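You operate a simulated robot arm through the tools that you are given. There is no shell and no other tool. Be economical: measure what you need, move in short steps, check, and stop when the job is done.

You are at the controls of a simulated robot arm. One attempt, no reset.

TASK
Rinse the blue glass cold, tip it out and rack it.
Fine: tip into the basin; upright on the drying rack; tap off; leave the other glass. Set down upright: what you pick out. What is to be rubbed or washed off counts as gone when no trace of it is left.

Only the result counts: the job must be done as asked and must still hold three seconds after the hand-in. Knocking over, shifting, dropping, spilling or breaking anything else fails it.

THE ROBOT
A 7-joint arm with a two-finger parallel gripper, fixed in place. Base frame: the origin is at the foot of the arm, x ahead of it, y to its left, z up. Lengths are in m, angles in rad, forces in N, time in s.
With the tool pointing down near the work surface it reaches from about 0.2 to 0.74 m from the base axis. Its first joint turns from -2.897 to 2.897 rad. Payload 1.57 kg.
The tool frame sits at the grasp point between the pads (the TCP): z along the fingers, y along the line on which they close. The tips reach 0.03 m beyond it. The gripper opens to 0.11 m. The fingers are 0.024 m wide and 0.012 m thick; the gripper's body (0.048 by 0.112 m) begins 0.078 m behind the TCP.
Orientation is that of the tool frame in the base frame, as a unit quaternion [x, y, z, w]. With the fingers straight down and closing along the base's y, the tool's x points along the base's -x, its y along +y and its z along -z.

THE INTERFACE
- The arm moves only by the tool servo_tool. Its argument "deltas" is text: rows parted by semicolons, each of 7 numbers parted by spaces: the shift along the tool's x, y, z in cm, then the turn, a rotation vector about the tool's x, y, z in rad, then the opening, from 0 (shut) to 1 (fully open). In form: tx ty tz ax ay az grip; .... A call has 1 to 12 rows; each row is the pose to reach, as a shift and turn from the pose commanded when the call began, along the tool's axes at that moment. A row lasts 0.2 s, in which the tool goes at most 0.05 m and 0.15 rad; a call with a longer step from one row to the next is refused whole, and so is a gripper value outside its range. Where a pose cannot be reached the arm comes as near as it can. A force on the tool above 40 N (or 10 N above the force at the start of the call, whichever is more), or a blocked arm, ends the call early, and 0.2 s more pass. Each finger travels about 0.045 m/s and halts on what it meets, pressing with about 30 N; the grip force reading is that of the motor and also rises with nothing between the fingers. The clock runs only during rows and for 0.2 s after the last one: add rows that repeat a pose to give the fingers time. The reply holds the time, the measured pose of the TCP, the force on the tool along the base axes, the opening and the grip force, in the units named above and with some noise, with the torque about the TCP (base axes, N m) and any sound that the robot's microphone picked up.
- Cameras (640 x 400 px; columns grow to the right, rows downward): "scene" is fixed at [0.4001, -0.4991, 1.4927]; the picture's right is [1.00, 0.06, 0.00], its down [0.03, -0.51, -0.86] and it looks along [-0.06, 0.86, -0.51] (base axes); focal length 359 px, centre (320, 200). "wrist" rides on the gripper at [0.07, 0.016, -0.141] in the tool frame; the picture's right is [-0.23, 0.97, 0.00], its down [-0.85, -0.20, -0.48] and it looks along [-0.47, -0.11, 0.88] (tool axes); focal length 222 px, centre (320, 200). There is no depth. A picture from a camera that has moved, and an enlarged one, comes with that camera's place and axes in the base frame and with its lens.
- grab_frame(camera): a new picture of that camera. The clock stands still meanwhile.
- move_column(by): slides the trunk up (or, below 0, down) by that many m; the arm rides with it, the base frame stays. It gives what a move gives, with no picture.
- enlarge(camera, box): a new picture of the part [left, top, right, bottom] of that camera's present view, enlarged. The clock stands still meanwhile.
- finish_job(): hands the job in; it is judged then, once.

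Work in short steps. Places have to be worked out from the pictures, the camera data and where the tool is seen: move nearer, look again, correct. Check each grasp and each placing, and mend what went wrong. You have 120 turns and 84 pictures in all, those below and enlarged ones among them. Open the gripper and draw the arm clear of the work before you hand the job in, unless the task says otherwise; then end with one line.

The tools are called after "Emit:" as a command line: name --argument value ..., lists and objects as JSON in quotes. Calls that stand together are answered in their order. servo_tool: Moves the arm, as the interface text tells. Its arguments: {"type":"object","properties":{"deltas":{"type":"string"}},"required":["deltas"]} The other tools are called the same way: move_column (by) slides the trunk up or down; grab_frame (camera) takes a picture; enlarge (camera, box) takes an enlarged picture of a part of a camera's view; finish_job () hands the job in.

At the start:

```text
time: 0.0
tool_pos: [0.1789, 0.3667, 1.2651]
orientation: [0.0, 1.0, 0.0, 0.0]
wrist_force: [0.0, 0.8, -0.3]
ft_torque: [0.01, 0.01, -0.03]
width: 0.1102
grasp_force: 0.1
trunk travel left (down, up): [-0.525, 0.065]
```

scene: 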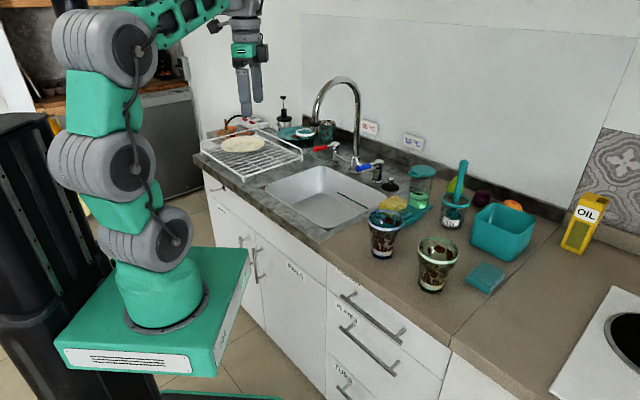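
wrist: 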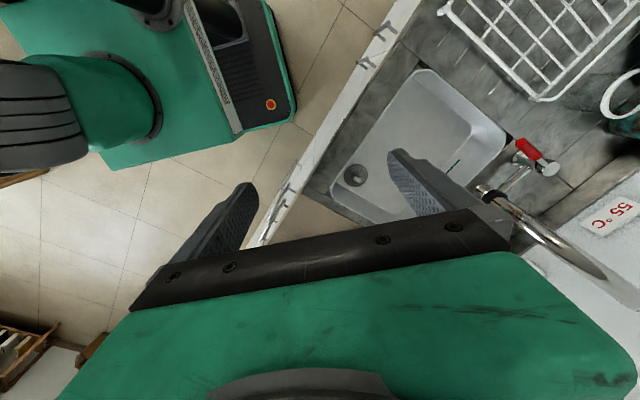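

I start with enlarged views of the sink area and the glasses.

Emit:
enlarge --camera "scene" --box '[190, 70, 430, 220]'

Emit:
enlarge --camera "scene" --box '[340, 150, 540, 300]'

```text
2.67 times, centred on (310, 145) of scene
camera zoom: at [0.4001, -0.4991, 1.4927], right [1.0, 0.06, 0.0], down [0.03, -0.51, -0.86], along [-0.06, 0.86, -0.51], focal length 958 px, centre (347, 347)
```

zoom: 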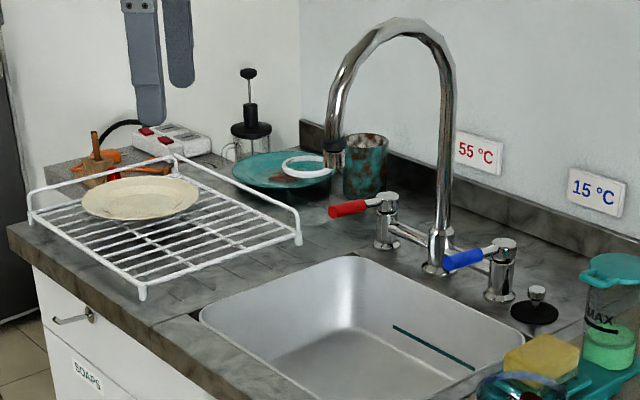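

```text
2.67 times, centred on (440, 225) of scene
camera zoom: at [0.4001, -0.4991, 1.4927], right [1.0, 0.06, 0.0], down [0.03, -0.51, -0.86], along [-0.06, 0.86, -0.51], focal length 958 px, centre (0, 133)
```

zoom: 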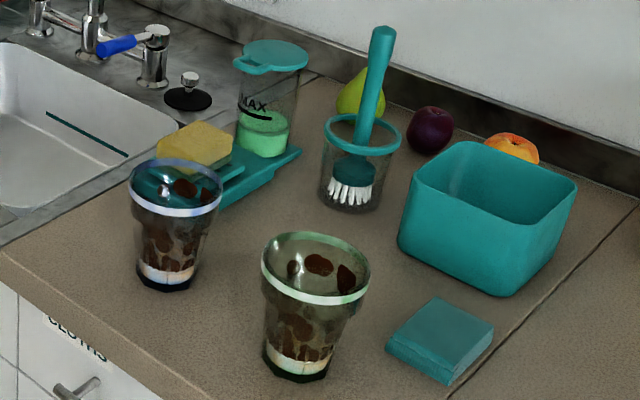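

The counter is at z≈0.90 and runs at about -41°. I place the blue glass near (0.51, 0.235), the spout tip near (0.31, 0.59, 1.10), and the blue lever pointing from its knob at (0.53, 0.65) to a tip near (0.45, 0.585). I'll turn the tool toward the sink and shut the fingers.

Emit:
servo_tool --deltas "0 0 0 0 0 -0.15 0.8; 0 0 0 0 0 -0.3 0.6; 0 0 0 0 0 -0.45 0.4; 0 0 0 0 0 -0.6 0.2; 0 0 0 0 0 -0.75 0; 0 0 0 0 0 -0.9 0"

```text
time: 1.4
tool_pos: [0.1801, 0.3672, 1.2658]
orientation: [-0.436, 0.9, 0.0, 0.001]
wrist_force: [0.8, 0.3, -0.9]
ft_torque: [-0.02, 0.0, 0.0]
width: 0.0
grasp_force: 4.1
trunk travel left (down, up): [-0.525, 0.065]
```

Azimuth is now about 52°. Next I tilt the tool toward the sink, then look.

Emit:
servo_tool --deltas "0 0 0 0 -0.15 0 0; 0 0 0 0 -0.3 0 0; 0 0 0 0 -0.45 0 0; 0 0 0 0 -0.6 0 0; 0 0 0 0 -0.75 0 0; 0 0 0 0 -0.8 0 0"

Emit:
grab_frame --camera "wrist"

Emit:
grab_frame --camera "scene"

```text
time: 2.8
tool_pos: [0.1698, 0.3526, 1.3607]
orientation: [-0.404, 0.836, 0.162, 0.333]
wrist_force: [-0.3, 0.1, 1.1]
ft_torque: [-0.02, 0.03, 0.0]
width: 0.0001
grasp_force: 21.1
out of reach, approached as far as the arm can: row 4, 5, 6
trunk travel left (down, up): [-0.525, 0.065]
```

```text
79 pictures are left
camera wrist: at [0.065, 0.2459, 1.417], right [-0.66, 0.73, 0.16], down [0.34, 0.1, 0.94], along [0.67, 0.67, -0.32], focal length 222 px, centre (320, 200)
```

wrist: 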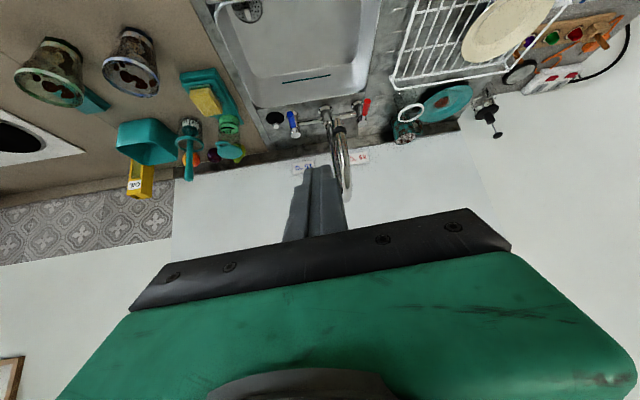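

```text
78 pictures are left
```

scene: 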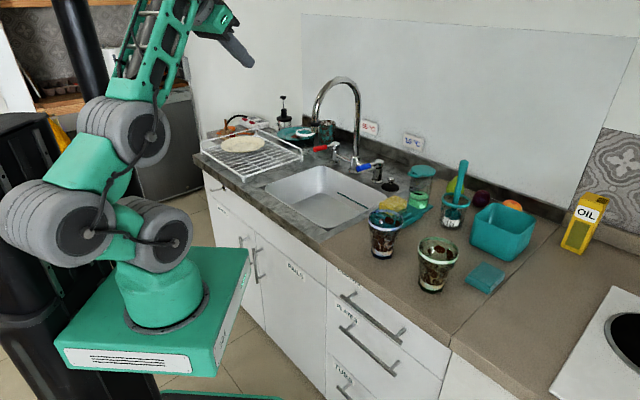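

The pitch limit shows where wrist reach ends at this height. I'll zoom in on the taps, glasses and rack from here.

Emit:
enlarge --camera "wrist" --box '[250, 60, 410, 160]'

Emit:
enlarge --camera "wrist" --box '[370, 0, 530, 100]'

Emit:
enlarge --camera "wrist" --box '[0, 20, 160, 120]'

```text
4.00 times, centred on (330, 110) of wrist
camera zoom: at [0.065, 0.2459, 1.417], right [-0.66, 0.73, 0.16], down [0.34, 0.1, 0.94], along [0.67, 0.67, -0.32], focal length 888 px, centre (280, 560)
```

zoom: 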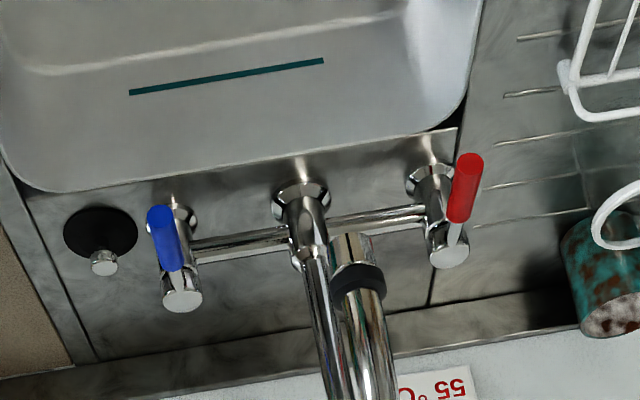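

```text
4.00 times, centred on (450, 50) of wrist
camera zoom: at [0.065, 0.2459, 1.417], right [-0.66, 0.73, 0.16], down [0.34, 0.1, 0.94], along [0.67, 0.67, -0.32], focal length 888 px, centre (-200, 800)
```

zoom: 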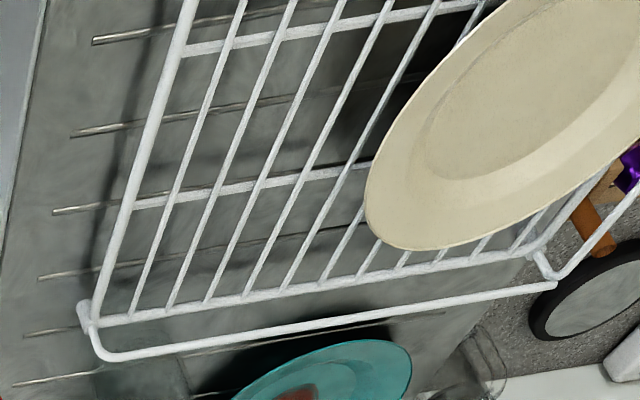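

```text
4.00 times, centred on (80, 70) of wrist
camera zoom: at [0.065, 0.2459, 1.417], right [-0.66, 0.73, 0.16], down [0.34, 0.1, 0.94], along [0.67, 0.67, -0.32], focal length 888 px, centre (1280, 720)
```

zoom: 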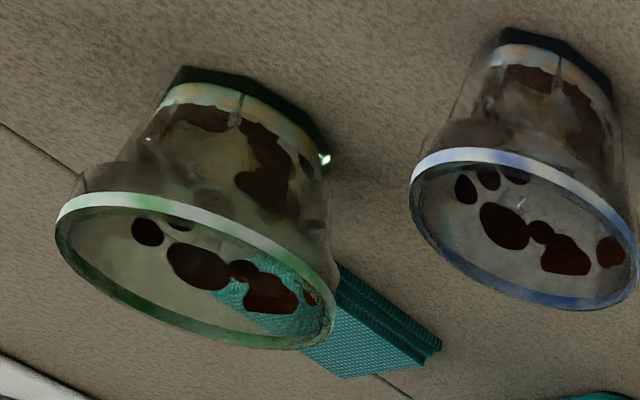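

Lever tip ≈ (0.45, 0.572, 0.983) and knob ≈ (0.527, 0.649, 0.976), so the lever points straight out over the basin. I'll bring the tool to a waypoint in front of the lever with the fingers part open, so they can straddle it.

Emit:
servo_tool --deltas "-0.7 -1.74 3.3 -0.02 0 -0.02 0.1; -1.4 -3.5 6.6 -0.04 0 -0.04 0.2; -2.1 -5.2 9.9 -0.06 0 -0.06 0.3; -2.8 -6.95 13.25 -0.08 0 -0.08 0.4; -3.5 -8.7 16.6 -0.1 0 -0.1 0.5; -4.2 -10.4 19.9 -0.13 0 -0.12 0.55; -4.9 -12.2 23.2 -0.15 0 -0.14 0.55; -5.55 -13.9 26.5 -0.168 0 -0.164 0.55; -5.55 -13.9 26.5 -0.168 0 -0.164 0.55"

Emit:
grab_frame --camera "wrist"

Emit:
grab_frame --camera "scene"

```text
time: 4.8
tool_pos: [0.4186, 0.4479, 1.2109]
orientation: [-0.495, 0.776, 0.209, 0.329]
wrist_force: [0.9, -0.6, 0.8]
ft_torque: [-0.02, -0.01, 0.0]
width: 0.0603
grasp_force: 0.1
out of reach, approached as far as the arm can: row 1, 2, 3, 4, 5, 6, 7
trunk travel left (down, up): [-0.525, 0.065]
```

```text
74 pictures are left
camera wrist: at [0.3402, 0.3176, 1.26], right [-0.82, 0.55, 0.16], down [0.29, 0.14, 0.95], along [0.5, 0.82, -0.28], focal length 222 px, centre (320, 200)
```

wrist: 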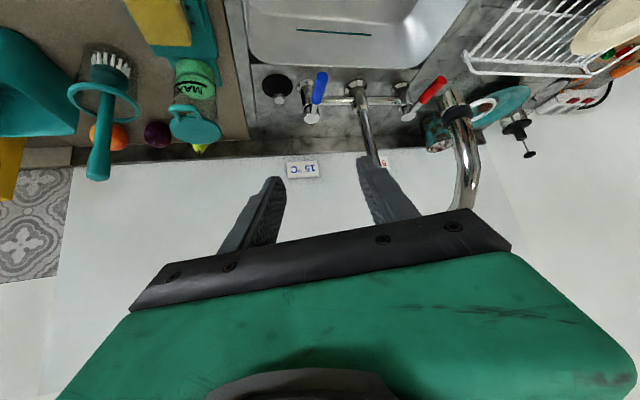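

```text
73 pictures are left
```

scene: 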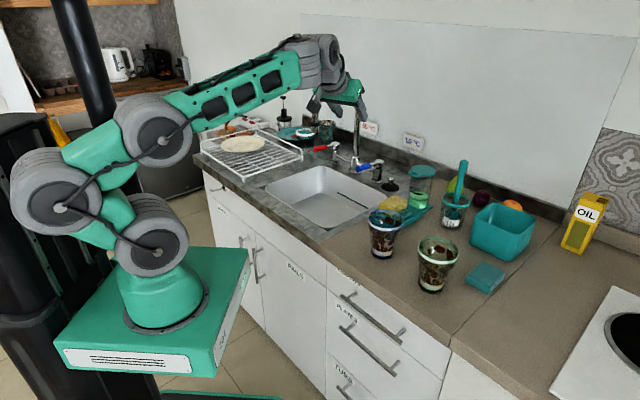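

The commanded pose follows the one actually reached, and the fingers are at 0.06 m. Next I move to a standoff 8 cm back from the lever.

Emit:
servo_tool --deltas "1.3 0.3 3.8 0 0 0 0.55; 2.6 0.6 7.6 0 0 0 0.55; 4 0.9 11.4 0 0 0 0.55; 5.3 1.2 15.2 0 0 0 0.55; 6.6 1.5 19 0 0 0 0.55"

Emit:
grab_frame --camera "wrist"

Emit:
enlarge --camera "scene" --box '[270, 70, 430, 190]'

```text
time: 6.0
tool_pos: [0.4458, 0.5327, 1.0335]
orientation: [-0.495, 0.776, 0.209, 0.329]
wrist_force: [0.3, -0.6, 0.3]
ft_torque: [-0.02, 0.0, 0.04]
width: 0.0603
grasp_force: 0.1
trunk travel left (down, up): [-0.525, 0.065]
```

```text
72 pictures are left
camera wrist: at [0.3672, 0.4042, 1.0835], right [-0.82, 0.55, 0.16], down [0.29, 0.14, 0.95], along [0.5, 0.82, -0.28], focal length 222 px, centre (320, 200)
```

wrist: 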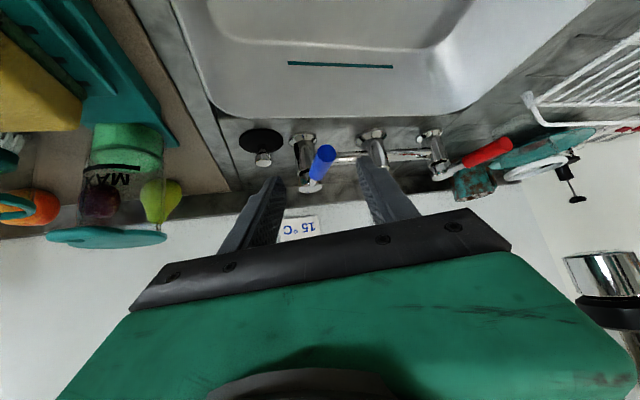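

```text
3.33 times, centred on (350, 130) of scene
camera zoom: at [0.4001, -0.4991, 1.4927], right [1.0, 0.06, 0.0], down [0.03, -0.51, -0.86], along [-0.06, 0.86, -0.51], focal length 1197 px, centre (220, 433)
```

zoom: 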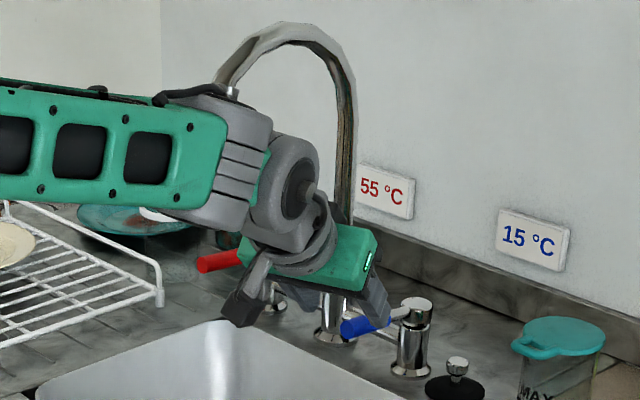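

The lever tip sits between the fingers. I advance 8 cm along the tool axis so the pads straddle it.

Emit:
servo_tool --deltas "0 -0.1 2.5 0 0 0 0.55; 0 -0.2 5 0 0 0 0.55; 0 -0.3 7 0 0 0 0.55; 0 -0.3 8 0 0 0 0.55"

Emit:
grab_frame --camera "wrist"

Emit:
enlarge --camera "scene" --box '[270, 70, 430, 190]'

```text
time: 7.0
tool_pos: [0.4723, 0.5846, 0.9799]
orientation: [-0.495, 0.777, 0.209, 0.328]
wrist_force: [0.1, 0.2, -1.0]
ft_torque: [-0.02, -0.02, 0.03]
width: 0.0605
grasp_force: 0.0
trunk travel left (down, up): [-0.525, 0.065]
```

```text
70 pictures are left
camera wrist: at [0.3939, 0.4556, 1.0294], right [-0.82, 0.56, 0.16], down [0.29, 0.14, 0.95], along [0.5, 0.82, -0.28], focal length 222 px, centre (320, 200)
```

wrist: 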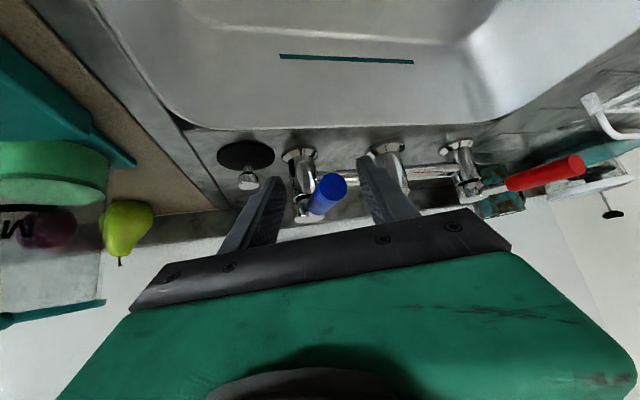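

```text
3.33 times, centred on (350, 130) of scene
camera zoom: at [0.4001, -0.4991, 1.4927], right [1.0, 0.06, 0.0], down [0.03, -0.51, -0.86], along [-0.06, 0.86, -0.51], focal length 1197 px, centre (220, 433)
```

zoom: 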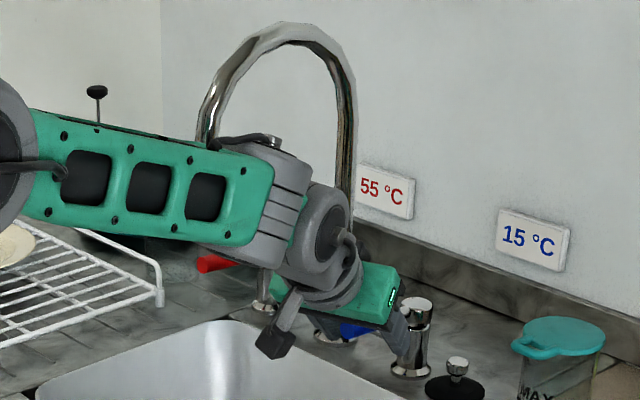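

The fingers straddle the lever. I narrow them slightly and swing the lever outward (to the right) about its pivot, watching force and sound.

Emit:
servo_tool --deltas "0 0 0 0 0 0 0.4; 0 0 0 0 0 0 0.35; 0.1 -1 -0.1 0 0 0 0.35; 0.2 -2 -0.15 0 0 0 0.35; 0.2 -2.93 -0.2 0 0 0 0.35; 0.1 -3.9 -0.1 0 0 0 0.35"

Emit:
grab_frame --camera "wrist"

Emit:
enlarge --camera "scene" --box '[270, 70, 430, 190]'

```text
time: 8.4
tool_pos: [0.5068, 0.5679, 0.9799]
orientation: [-0.495, 0.777, 0.208, 0.329]
wrist_force: [-0.5, 0.8, -0.5]
ft_torque: [0.02, -0.01, 0.01]
width: 0.039
grasp_force: 0.6
trunk travel left (down, up): [-0.525, 0.065]
```

```text
68 pictures are left
camera wrist: at [0.428, 0.4382, 1.0301], right [-0.82, 0.55, 0.16], down [0.29, 0.15, 0.95], along [0.5, 0.82, -0.28], focal length 222 px, centre (320, 200)
```

wrist: 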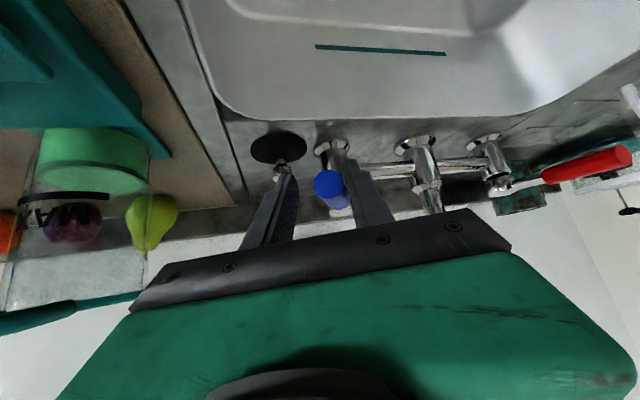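

```text
3.33 times, centred on (350, 130) of scene
camera zoom: at [0.4001, -0.4991, 1.4927], right [1.0, 0.06, 0.0], down [0.03, -0.51, -0.86], along [-0.06, 0.86, -0.51], focal length 1197 px, centre (220, 433)
```

zoom: 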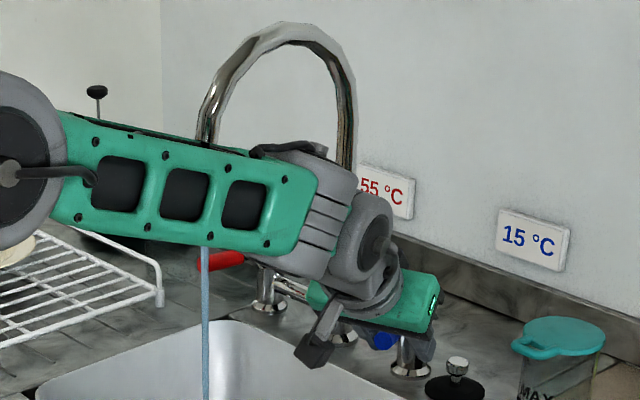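

The cold tap is running: a stream falls from the spout. I open the fingers slightly and back straight out.

Emit:
servo_tool --deltas "0 0.6 0 0 0 0 0.55; 0 0.6 0 0 0 0 0.55; 0 0.6 -4 0 0 0 0.55; 0 0.6 -8 0 0 0 0.55; 0 0 -12 0 0 0 0.6; -2 0 -16 0 0 0 0.7; -4 -1 -19 0 0 0 0.8"

Emit:
grab_frame --camera "scene"

Emit:
enlarge --camera "scene" --box '[250, 70, 410, 190]'

```text
time: 10.0
tool_pos: [0.4684, 0.4645, 1.1424]
orientation: [-0.495, 0.777, 0.209, 0.328]
wrist_force: [-0.9, 0.1, -0.3]
ft_torque: [-0.03, 0.05, -0.04]
width: 0.088
grasp_force: 0.2
trunk travel left (down, up): [-0.525, 0.065]
```

```text
66 pictures are left
```

scene: 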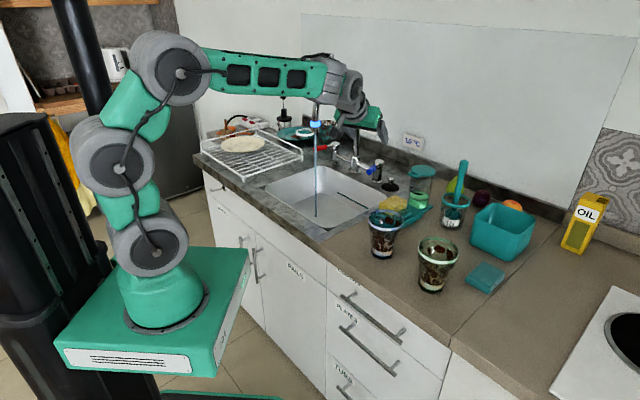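

```text
3.33 times, centred on (330, 130) of scene
camera zoom: at [0.4001, -0.4991, 1.4927], right [1.0, 0.06, 0.0], down [0.03, -0.51, -0.86], along [-0.06, 0.86, -0.51], focal length 1197 px, centre (287, 433)
```

zoom: 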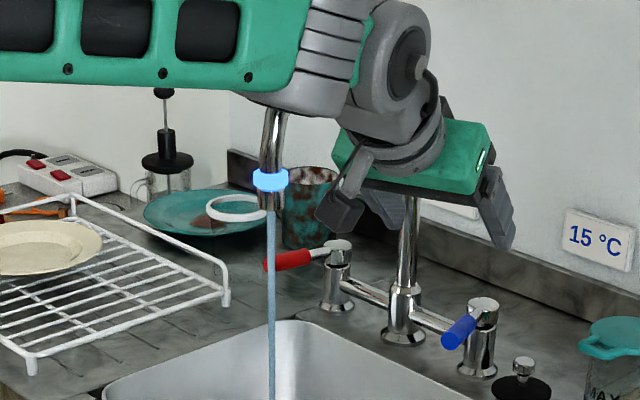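

Blue light on the spout, so cold water is running. Now I swing over to above the blue glass, yawing the tool to about 30° and opening fully.

Emit:
servo_tool --deltas "1.5 -1.55 -1.9 0.055 0 0.053 1; 2.95 -3.1 -3.75 0.11 0 0.106 1; 4.4 -4.65 -5.6 0.164 0 0.159 1; 5.9 -6.2 -7.5 0.219 0 0.212 1; 7.4 -7.75 -9.4 0.274 0 0.264 1; 8.85 -9.3 -11.25 0.329 0 0.317 1; 10.3 -10.85 -13.1 0.383 0 0.37 1; 11.8 -12.4 -15 0.438 0 0.423 1"

Emit:
grab_frame --camera "wrist"

```text
time: 11.8
tool_pos: [0.5033, 0.2384, 1.1608]
orientation: [-0.238, 0.889, 0.099, 0.378]
wrist_force: [-0.5, -0.1, 0.2]
ft_torque: [0.01, 0.0, 0.01]
width: 0.11
grasp_force: 0.1
trunk travel left (down, up): [-0.525, 0.065]
```

```text
64 pictures are left
camera wrist: at [0.3639, 0.1775, 1.2104], right [-0.35, 0.92, 0.16], down [0.32, -0.04, 0.95], along [0.88, 0.38, -0.28], focal length 222 px, centre (320, 200)
```

wrist: 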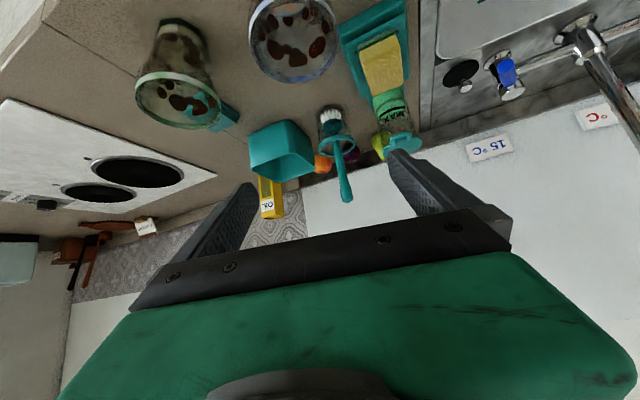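

Triangulated: blue glass axis (0.51, 0.24), rim z≈1.003. Next I tilt the tool to about 25° below horizontal.

Emit:
servo_tool --deltas "0 0 0 0 -0.11 0 1; 0 0 0 0 -0.22 0 1; 0 0 0 0 -0.334 0 1"

Emit:
grab_frame --camera "scene"

```text
time: 12.6
tool_pos: [0.5011, 0.2398, 1.1624]
orientation: [-0.22, 0.813, 0.139, 0.52]
wrist_force: [0.5, -0.6, -0.3]
ft_torque: [-0.03, -0.04, -0.01]
width: 0.1099
grasp_force: 0.0
trunk travel left (down, up): [-0.525, 0.065]
```

```text
63 pictures are left
```

scene: 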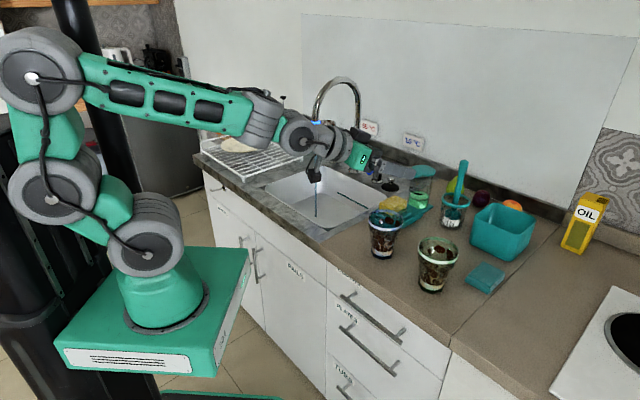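

The pose is reachable. I descend straight over the glass, pausing just above the rim to check.

Emit:
servo_tool --deltas "3 -0.1 1.55 0 0 0 1; 6 -0.2 3.1 0 0 0 1; 9 -0.3 4.7 0 0 0 1; 11 -0.35 5.75 0 0 0 1"

Emit:
grab_frame --camera "wrist"

Emit:
enlarge --camera "scene" --box '[300, 140, 500, 300]'

```text
time: 13.6
tool_pos: [0.5083, 0.2386, 1.0379]
orientation: [-0.219, 0.814, 0.138, 0.52]
wrist_force: [-0.4, -0.5, -0.2]
ft_torque: [0.02, 0.01, -0.04]
width: 0.1101
grasp_force: 0.0
trunk travel left (down, up): [-0.525, 0.065]
```

```text
62 pictures are left
camera wrist: at [0.3634, 0.1732, 1.036], right [-0.41, 0.89, 0.2], down [0.04, -0.21, 0.98], along [0.91, 0.4, 0.05], focal length 222 px, centre (320, 200)
```

wrist: 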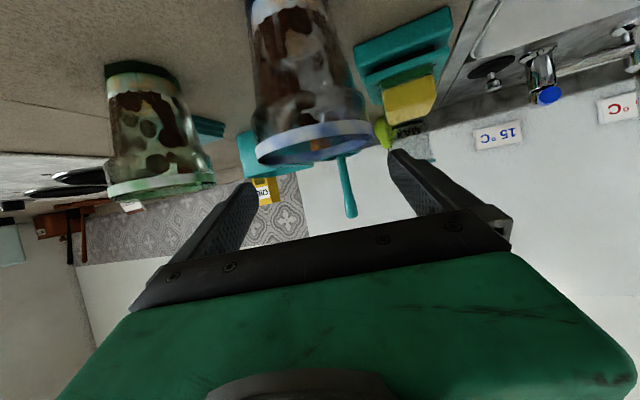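

```text
2.50 times, centred on (400, 220) of scene
camera zoom: at [0.4001, -0.4991, 1.4927], right [1.0, 0.06, 0.0], down [0.03, -0.51, -0.86], along [-0.06, 0.86, -0.51], focal length 898 px, centre (120, 150)
```

zoom: 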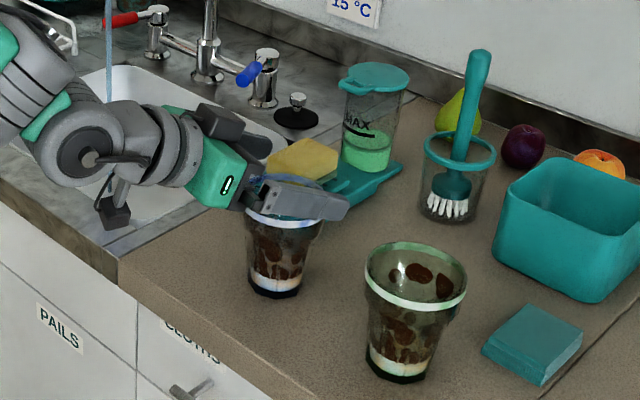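

The rim is centred between the fingers to within a few mm. I descend the rest of the way to grasp height.

Emit:
servo_tool --deltas "2.2 0 1.15 0 0 0 1; 4.4 0 2.3 0 0 0 1; 6.4 0 3.5 0 0 0 1"

Emit:
enlarge --camera "scene" --box '[300, 140, 500, 300]'

Emit:
grab_frame --camera "wrist"

```text
time: 14.4
tool_pos: [0.5123, 0.2423, 0.9651]
orientation: [-0.219, 0.814, 0.139, 0.52]
wrist_force: [-0.1, -0.6, 0.2]
ft_torque: [-0.01, 0.0, 0.0]
width: 0.11
grasp_force: 0.1
trunk travel left (down, up): [-0.525, 0.065]
```

```text
2.50 times, centred on (400, 220) of scene
camera zoom: at [0.4001, -0.4991, 1.4927], right [1.0, 0.06, 0.0], down [0.03, -0.51, -0.86], along [-0.06, 0.86, -0.51], focal length 898 px, centre (120, 150)
```

zoom: 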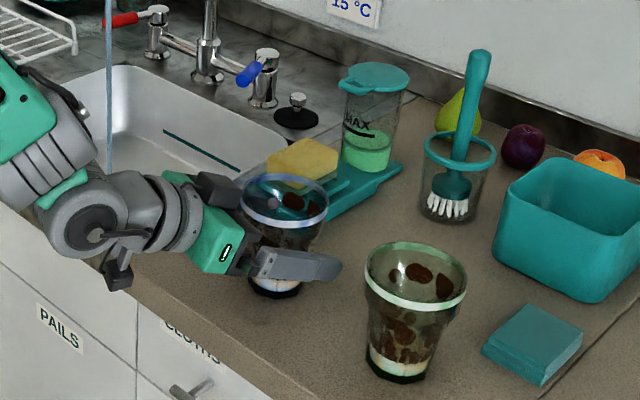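

```text
59 pictures are left
camera wrist: at [0.3666, 0.1775, 0.9624], right [-0.41, 0.89, 0.2], down [0.04, -0.21, 0.98], along [0.91, 0.4, 0.05], focal length 222 px, centre (320, 200)
```

wrist: 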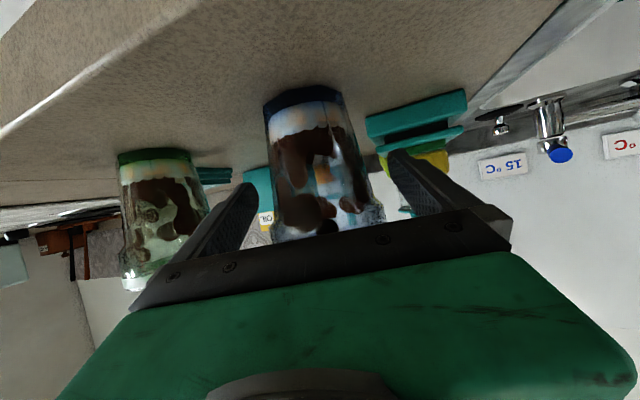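

The glass is well between the pads, clear of everything else. I close gently.

Emit:
servo_tool --deltas "0 0 0 0 0 0 0.9; 0 0 0 0 0 0 0.8; 0 0 0 0 0 0 0.7; 0 0 0 0 0 0 0.6; 0 0 0 0 0 0 0.5; 0 0 0 0 0 0 0.5"

```text
time: 15.8
tool_pos: [0.5123, 0.2429, 0.9652]
orientation: [-0.22, 0.814, 0.14, 0.519]
wrist_force: [-1.2, 1.7, 0.0]
ft_torque: [-0.03, -0.03, 0.0]
width: 0.0729
grasp_force: 30.0
trunk travel left (down, up): [-0.525, 0.065]
```

Held at 0.073 m width. I lift straight up and check the grasp.

Emit:
servo_tool --deltas "-1.8 0 -0.85 0 0 0 0.5; -3.6 0 -1.7 0 0 0 0.5; -5.5 0 -2.5 0 0 0 0.5; -8 0 -3.7 0 0 0 0.5; -10.5 0 -4.8 0 0 0 0.5"

Emit:
enlarge --camera "scene" --box '[260, 80, 460, 240]'

```text
time: 17.0
tool_pos: [0.5121, 0.243, 1.0796]
orientation: [-0.22, 0.814, 0.14, 0.519]
wrist_force: [0.0, 0.3, -1.6]
ft_torque: [-0.01, 0.0, 0.01]
width: 0.077
grasp_force: 29.8
trunk travel left (down, up): [-0.525, 0.065]
```

```text
2.50 times, centred on (360, 160) of scene
camera zoom: at [0.4001, -0.4991, 1.4927], right [1.0, 0.06, 0.0], down [0.03, -0.51, -0.86], along [-0.06, 0.86, -0.51], focal length 898 px, centre (220, 300)
```

zoom: 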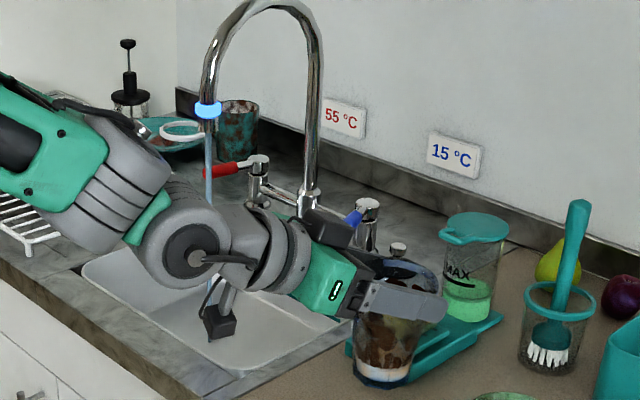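

Width grew from 0.073 to 0.077, so the glass may have slid slightly down its taper. I check whether it holds.

Emit:
servo_tool --deltas "0 0 0 0 0 0 0.3; 0 0 0 0 0 0 0.3; 0 0 0 0 0 0 0.3"

Emit:
grab_frame --camera "wrist"

Emit:
enlarge --camera "scene" --box '[350, 160, 450, 240]'

```text
time: 17.8
tool_pos: [0.5129, 0.2418, 1.0798]
orientation: [-0.22, 0.814, 0.139, 0.519]
wrist_force: [0.0, 0.7, -2.8]
ft_torque: [0.01, -0.04, -0.02]
width: 0.0774
grasp_force: 29.7
trunk travel left (down, up): [-0.525, 0.065]
```

```text
57 pictures are left
camera wrist: at [0.3685, 0.1772, 1.0778], right [-0.41, 0.89, 0.2], down [0.04, -0.21, 0.98], along [0.91, 0.4, 0.05], focal length 222 px, centre (320, 200)
```

wrist: 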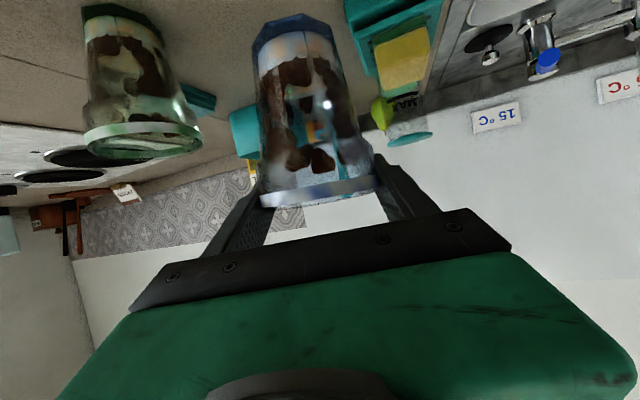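

```text
5.00 times, centred on (400, 200) of scene
camera zoom: at [0.4001, -0.4991, 1.4927], right [1.0, 0.06, 0.0], down [0.03, -0.51, -0.86], along [-0.06, 0.86, -0.51], focal length 1796 px, centre (-80, 200)
```

zoom: 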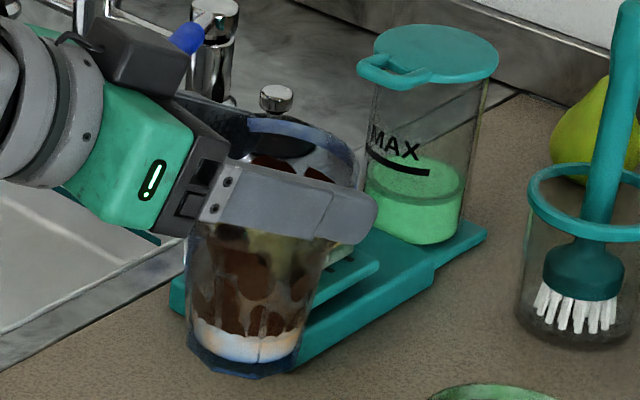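

It looks as if the pads slid up past the glass's step onto the straighter upper band. I wait a moment to see if the width is stable.

Emit:
servo_tool --deltas "0.5 0 0.2 0 0 0 0.3; 1 0 0.4 0 0 0 0.3; 2 0 0.8 0 0 0 0.3; 3 0 1.3 0 0 0 0.3; 3 0 1.3 0 0 0 0.3; 3 0 1.3 0 0 0 0.3; 3 0 1.3 0 0 0 0.3; 3 0 1.3 0 0 0 0.3"

Emit:
enlarge --camera "scene" --box '[350, 160, 450, 240]'

```text
time: 19.6
tool_pos: [0.5123, 0.241, 1.0474]
orientation: [-0.219, 0.814, 0.139, 0.519]
wrist_force: [-0.1, 0.7, -3.4]
ft_torque: [0.02, 0.04, 0.01]
width: 0.0775
grasp_force: 29.5
trunk travel left (down, up): [-0.525, 0.065]
```

```text
5.00 times, centred on (400, 200) of scene
camera zoom: at [0.4001, -0.4991, 1.4927], right [1.0, 0.06, 0.0], down [0.03, -0.51, -0.86], along [-0.06, 0.86, -0.51], focal length 1796 px, centre (-80, 200)
```

zoom: 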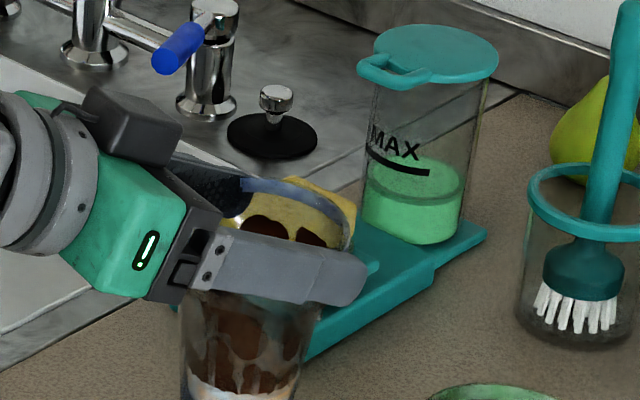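

Width is stable. I compare the wrist view against the last one for slip.

Emit:
grab_frame --camera "wrist"

```text
54 pictures are left
camera wrist: at [0.3679, 0.1762, 1.0443], right [-0.41, 0.89, 0.2], down [0.04, -0.21, 0.98], along [0.91, 0.4, 0.05], focal length 222 px, centre (320, 200)
```

wrist: 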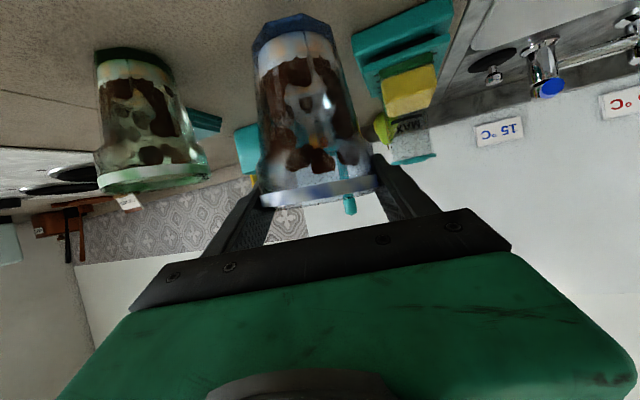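

In the wrist view the glass has slid about 4–5 cm, and the pads now hold it near the rim, which is not secure. I'll lower it slowly to the counter and regrasp below its step.

Emit:
servo_tool --deltas "0.45 0 0.21 0 0 0 0.3; 0.9 0 0.42 0 0 0 0.3; 1.35 0 0.63 0 0 0 0.3; 1.8 0 0.84 0 0 0 0.3"

Emit:
grab_frame --camera "wrist"

Emit:
enlarge --camera "scene" --box '[330, 180, 450, 280]'

```text
time: 20.6
tool_pos: [0.5126, 0.2423, 1.0273]
orientation: [-0.22, 0.814, 0.139, 0.519]
wrist_force: [0.5, -0.2, -1.9]
ft_torque: [0.0, 0.02, -0.01]
width: 0.0773
grasp_force: 30.0
trunk travel left (down, up): [-0.525, 0.065]
```

```text
53 pictures are left
camera wrist: at [0.3682, 0.1773, 1.0256], right [-0.41, 0.89, 0.2], down [0.04, -0.21, 0.98], along [0.91, 0.4, 0.05], focal length 222 px, centre (320, 200)
```

wrist: 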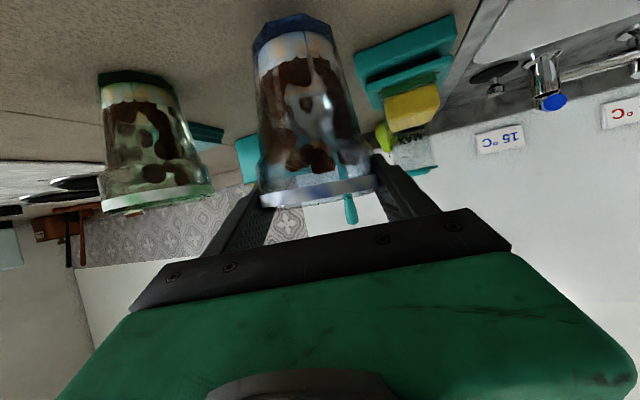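

```text
4.00 times, centred on (390, 230) of scene
camera zoom: at [0.4001, -0.4991, 1.4927], right [1.0, 0.06, 0.0], down [0.03, -0.51, -0.86], along [-0.06, 0.86, -0.51], focal length 1437 px, centre (40, 80)
```

zoom: 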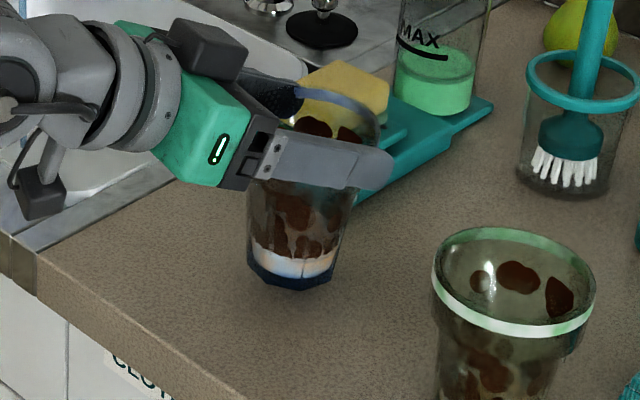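

The base is about 1 cm above the counter. I lower in small steps until contact.

Emit:
servo_tool --deltas "0.27 0 0.125 0 0 0 0.3; 0.54 0 0.25 0 0 0 0.3; 0.82 0 0.38 0 0 0 0.3; 0.82 0 0.38 0 0 0 0.3"

```text
time: 21.6
tool_pos: [0.5126, 0.2417, 1.0176]
orientation: [-0.22, 0.815, 0.139, 0.519]
wrist_force: [-0.5, 0.4, -2.7]
ft_torque: [-0.03, -0.01, 0.04]
width: 0.0772
grasp_force: 29.3
trunk travel left (down, up): [-0.525, 0.065]
```

Emit:
servo_tool --deltas "0.18 0 0.08 0 0 0 0.3; 0.36 0 0.17 0 0 0 0.3; 0.54 0 0.25 0 0 0 0.3; 0.73 0 0.33 0 0 0 0.3; 0.73 0 0.33 0 0 0 0.3"

Emit:
enlarge --camera "scene" --box '[330, 180, 450, 280]'

```text
time: 22.8
tool_pos: [0.5128, 0.2429, 1.0102]
orientation: [-0.219, 0.814, 0.139, 0.52]
wrist_force: [0.1, 0.9, -2.9]
ft_torque: [-0.04, -0.01, 0.01]
width: 0.077
grasp_force: 30.4
trunk travel left (down, up): [-0.525, 0.065]
```

```text
4.00 times, centred on (390, 230) of scene
camera zoom: at [0.4001, -0.4991, 1.4927], right [1.0, 0.06, 0.0], down [0.03, -0.51, -0.86], along [-0.06, 0.86, -0.51], focal length 1437 px, centre (40, 80)
```

zoom: 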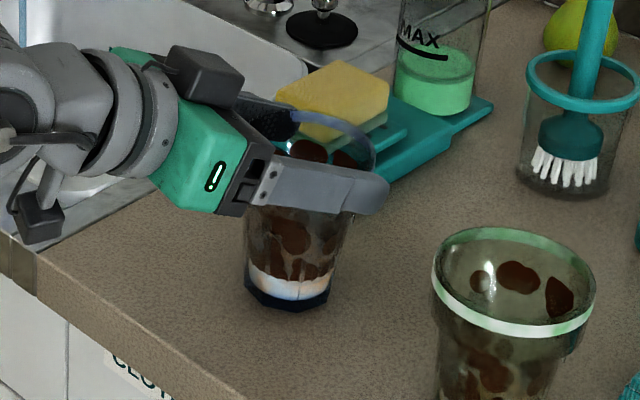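

Emit:
servo_tool --deltas "0.18 0 0.08 0 0 0 0.3; 0.36 0 0.17 0 0 0 0.3; 0.45 0 0.21 0 0 0 0.3; 0.45 0 0.21 0 0 0 0.3"

```text
time: 23.8
tool_pos: [0.5123, 0.2415, 1.007]
orientation: [-0.219, 0.813, 0.139, 0.521]
wrist_force: [-0.7, 0.0, 5.1]
ft_torque: [-0.21, 0.0, -0.02]
width: 0.0771
grasp_force: 30.1
trunk travel left (down, up): [-0.525, 0.065]
```

Contact (+5 N): the glass is on the counter. I open and look.

Emit:
servo_tool --deltas "0 0 0 0 0 0 0.8; 0 0 0 0 0 0 0.9; 0 0 0 0 0 0 1; 0 0 0 0 0 0 1"

Emit:
grab_frame --camera "wrist"

Emit:
enlarge --camera "scene" --box '[330, 180, 450, 280]'

```text
time: 24.8
tool_pos: [0.513, 0.2418, 1.0065]
orientation: [-0.219, 0.814, 0.138, 0.519]
wrist_force: [-0.2, -0.8, 0.1]
ft_torque: [0.03, -0.01, 0.01]
width: 0.1097
grasp_force: 0.1
trunk travel left (down, up): [-0.525, 0.065]
```

```text
50 pictures are left
camera wrist: at [0.3677, 0.1768, 1.003], right [-0.41, 0.89, 0.2], down [0.04, -0.21, 0.98], along [0.91, 0.4, 0.05], focal length 222 px, centre (320, 200)
```

wrist: 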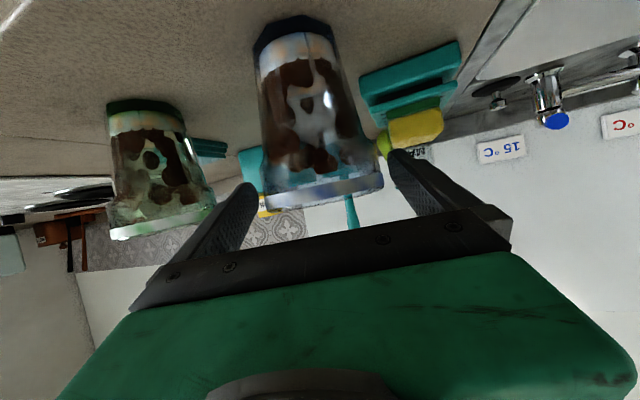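

```text
4.00 times, centred on (390, 230) of scene
camera zoom: at [0.4001, -0.4991, 1.4927], right [1.0, 0.06, 0.0], down [0.03, -0.51, -0.86], along [-0.06, 0.86, -0.51], focal length 1437 px, centre (40, 80)
```

zoom: 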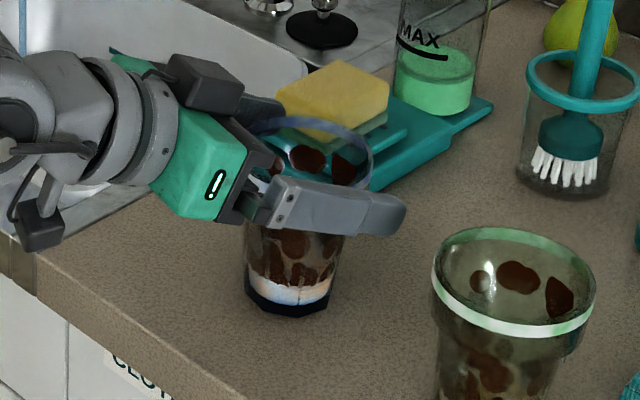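

The glass stands upright and safe. I lower to grip well below the step (TCP z≈0.945) and close fully.

Emit:
servo_tool --deltas "1.9 0 0.85 0 0 0 1; 3.8 0 1.7 0 0 0 1; 5.6 0 2.57 0 0 0 1; 5.6 0 2.57 0 0 0 0.8; 5.6 0 2.57 0 0 0 0.6; 5.6 0 2.57 0 0 0 0.4; 5.6 0 2.57 0 0 0 0.3; 5.6 0 2.57 0 0 0 0.3; 5.6 0 2.57 0 0 0 0.3; 5.6 0 2.57 0 0 0 0.3"

Emit:
grab_frame --camera "wrist"

```text
time: 27.0
tool_pos: [0.5124, 0.2416, 0.9439]
orientation: [-0.22, 0.814, 0.139, 0.519]
wrist_force: [-1.0, 0.5, 0.2]
ft_torque: [-0.01, -0.02, -0.02]
width: 0.0656
grasp_force: 29.5
trunk travel left (down, up): [-0.525, 0.065]
```

```text
48 pictures are left
camera wrist: at [0.3676, 0.1771, 0.9416], right [-0.41, 0.89, 0.2], down [0.04, -0.21, 0.98], along [0.91, 0.4, 0.05], focal length 222 px, centre (320, 200)
```

wrist: 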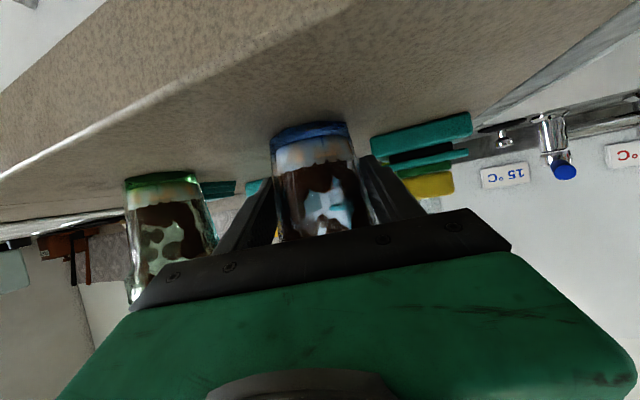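

Width is 0.0656 here. Now a slow 1.5 cm test lift.

Emit:
servo_tool --deltas "-0.2 0 -0.09 0 0 0 0.3; -0.4 0 -0.18 0 0 0 0.3; -0.6 0 -0.28 0 0 0 0.3; -0.8 0 -0.37 0 0 0 0.3; -1 0 -0.46 0 0 0 0.3; -1.2 0 -0.55 0 0 0 0.3; -1.4 0 -0.65 0 0 0 0.3; -1.4 0 -0.65 0 0 0 0.3"

```text
time: 28.8
tool_pos: [0.513, 0.2413, 0.9595]
orientation: [-0.22, 0.814, 0.139, 0.519]
wrist_force: [0.5, 0.1, -3.2]
ft_torque: [0.01, -0.02, 0.0]
width: 0.0655
grasp_force: 29.9
trunk travel left (down, up): [-0.525, 0.065]
```

No slip this time, and the 3 N weight is carried. I continue lifting gently.

Emit:
servo_tool --deltas "-0.6 0 -0.28 0 0 0 0.2; -1.3 0 -0.6 0 0 0 0.2; -2.1 0 -0.97 0 0 0 0.2; -2.9 0 -1.33 0 0 0 0.2; -3.8 0 -1.75 0 0 0 0.2; -4.7 0 -2.16 0 0 0 0.2; -5.6 0 -2.57 0 0 0 0.2; -6.5 0 -3 0 0 0 0.2; -7.4 0 -3.4 0 0 0 0.2; -8.2 0 -3.77 0 0 0 0.2; -8.8 0 -4.05 0 0 0 0.2; -9.2 0 -4.2 0 0 0 0.2"

Emit:
grab_frame --camera "wrist"

Emit:
grab_frame --camera "scene"

```text
time: 31.4
tool_pos: [0.5138, 0.2416, 1.0607]
orientation: [-0.218, 0.815, 0.137, 0.519]
wrist_force: [-0.1, 0.5, -2.3]
ft_torque: [0.0, -0.02, -0.01]
width: 0.0657
grasp_force: 30.2
trunk travel left (down, up): [-0.525, 0.065]
```

```text
47 pictures are left
camera wrist: at [0.3679, 0.1771, 1.0585], right [-0.41, 0.89, 0.2], down [0.04, -0.21, 0.98], along [0.91, 0.4, 0.05], focal length 222 px, centre (320, 200)
```

wrist: 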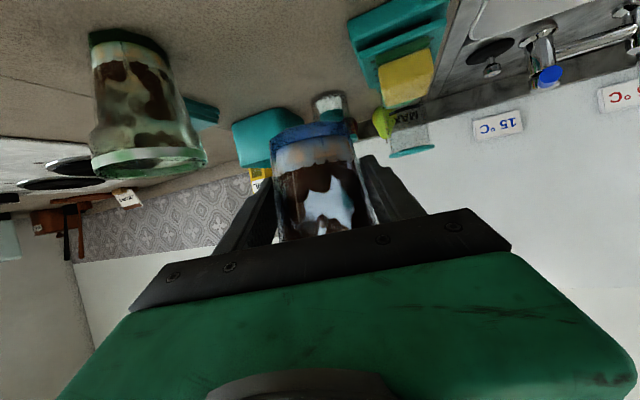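

```text
46 pictures are left
```

scene: 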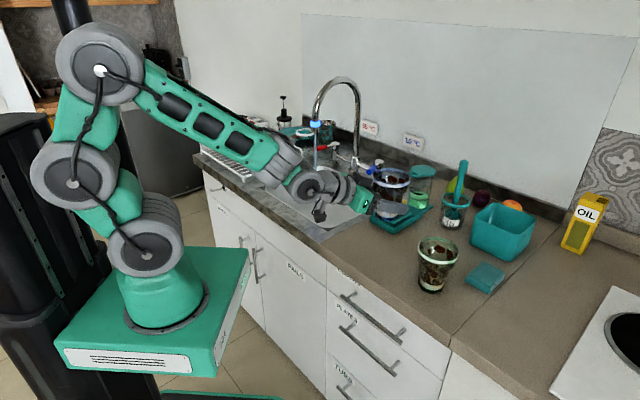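

Secure. I carry the glass slowly toward the sink, descending so the rim passes below the spout and yawing the hand to 50°.

Emit:
servo_tool --deltas "0.1 1.2 0.05 -0.01 0 -0.005 0.2; 0.3 2.8 0.15 -0.02 0 -0.01 0.2; 0.6 4.8 0.25 -0.04 0 -0.02 0.2; 0.8 7 0.35 -0.056 0 -0.026 0.2; 1.06 9.3 0.48 -0.074 0 -0.034 0.2; 1.3 11.6 0.6 -0.09 0 -0.042 0.2; 1.6 13.9 0.71 -0.11 0 -0.051 0.2; 1.86 16.3 0.83 -0.13 0 -0.06 0.2; 2.1 18.6 0.95 -0.148 0 -0.068 0.2; 2.4 20.9 1.07 -0.166 0 -0.076 0.2; 2.6 22.7 1.17 -0.18 0 -0.083 0.2; 2.7 24 1.23 -0.19 0 -0.088 0.2"

Emit:
grab_frame --camera "scene"

```text
time: 34.0
tool_pos: [0.392, 0.4487, 1.0306]
orientation: [-0.303, 0.787, 0.191, 0.501]
wrist_force: [0.4, 0.1, -3.0]
ft_torque: [0.01, -0.01, 0.02]
width: 0.0652
grasp_force: 30.5
trunk travel left (down, up): [-0.525, 0.065]
```

```text
45 pictures are left
```

scene: 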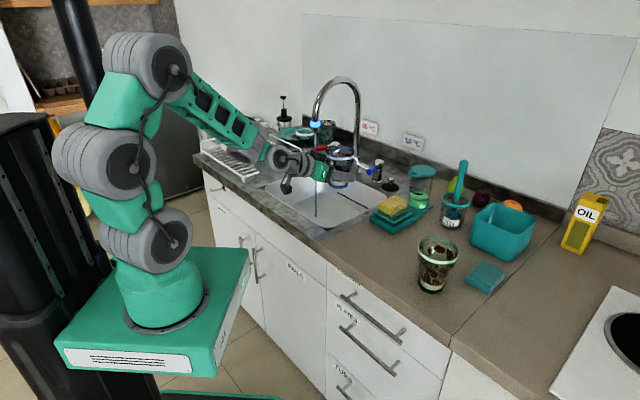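

The glass is over the basin. I move the last stretch to put its mouth under the stream.

Emit:
servo_tool --deltas "0.03 1.4 0.4 -0.01 0 -0.005 0.2; 0.07 3.4 0.9 -0.03 0 -0.012 0.2; 0.1 5.4 1.4 -0.045 0 -0.02 0.2; 0.15 7.5 2 -0.06 0 -0.03 0.2; 0.2 9.6 2.5 -0.08 0 -0.036 0.2; 0.23 11.6 3.05 -0.1 0 -0.045 0.2; 0.26 13.5 3.55 -0.115 0 -0.053 0.2; 0.3 15.1 3.97 -0.127 0 -0.059 0.2; 0.3 15.6 4.1 -0.127 0 -0.059 0.2; 0.3 15.6 4.1 -0.127 0 -0.059 0.2"

Emit:
enlarge --camera "scene" --box '[260, 80, 400, 200]'

Emit:
grab_frame --camera "wrist"

```text
time: 36.2
tool_pos: [0.3138, 0.5903, 1.0104]
orientation: [-0.357, 0.764, 0.227, 0.487]
wrist_force: [0.5, -0.1, -3.4]
ft_torque: [0.01, 0.04, 0.01]
width: 0.0656
grasp_force: 30.0
trunk travel left (down, up): [-0.525, 0.065]
```

```text
3.33 times, centred on (330, 140) of scene
camera zoom: at [0.4001, -0.4991, 1.4927], right [1.0, 0.06, 0.0], down [0.03, -0.51, -0.86], along [-0.06, 0.86, -0.51], focal length 1197 px, centre (287, 400)
```

zoom: 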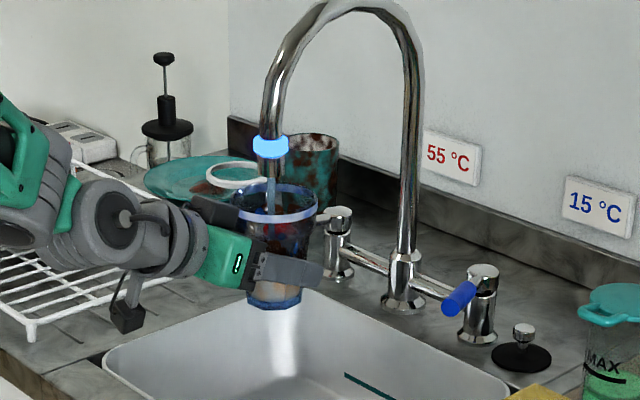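

```text
43 pictures are left
camera wrist: at [0.2011, 0.4793, 1.0077], right [-0.69, 0.7, 0.2], down [0.11, -0.18, 0.98], along [0.72, 0.69, 0.05], focal length 222 px, centre (320, 200)
```

wrist: 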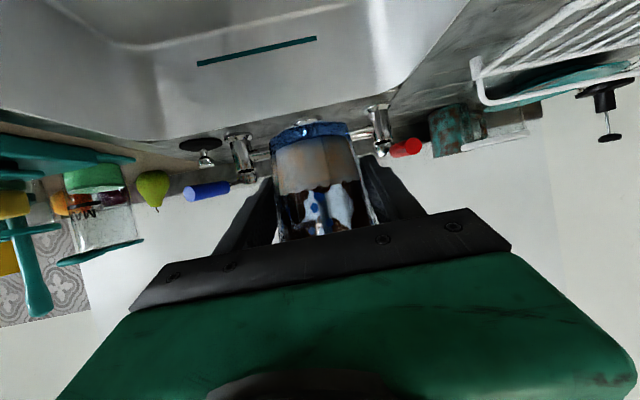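

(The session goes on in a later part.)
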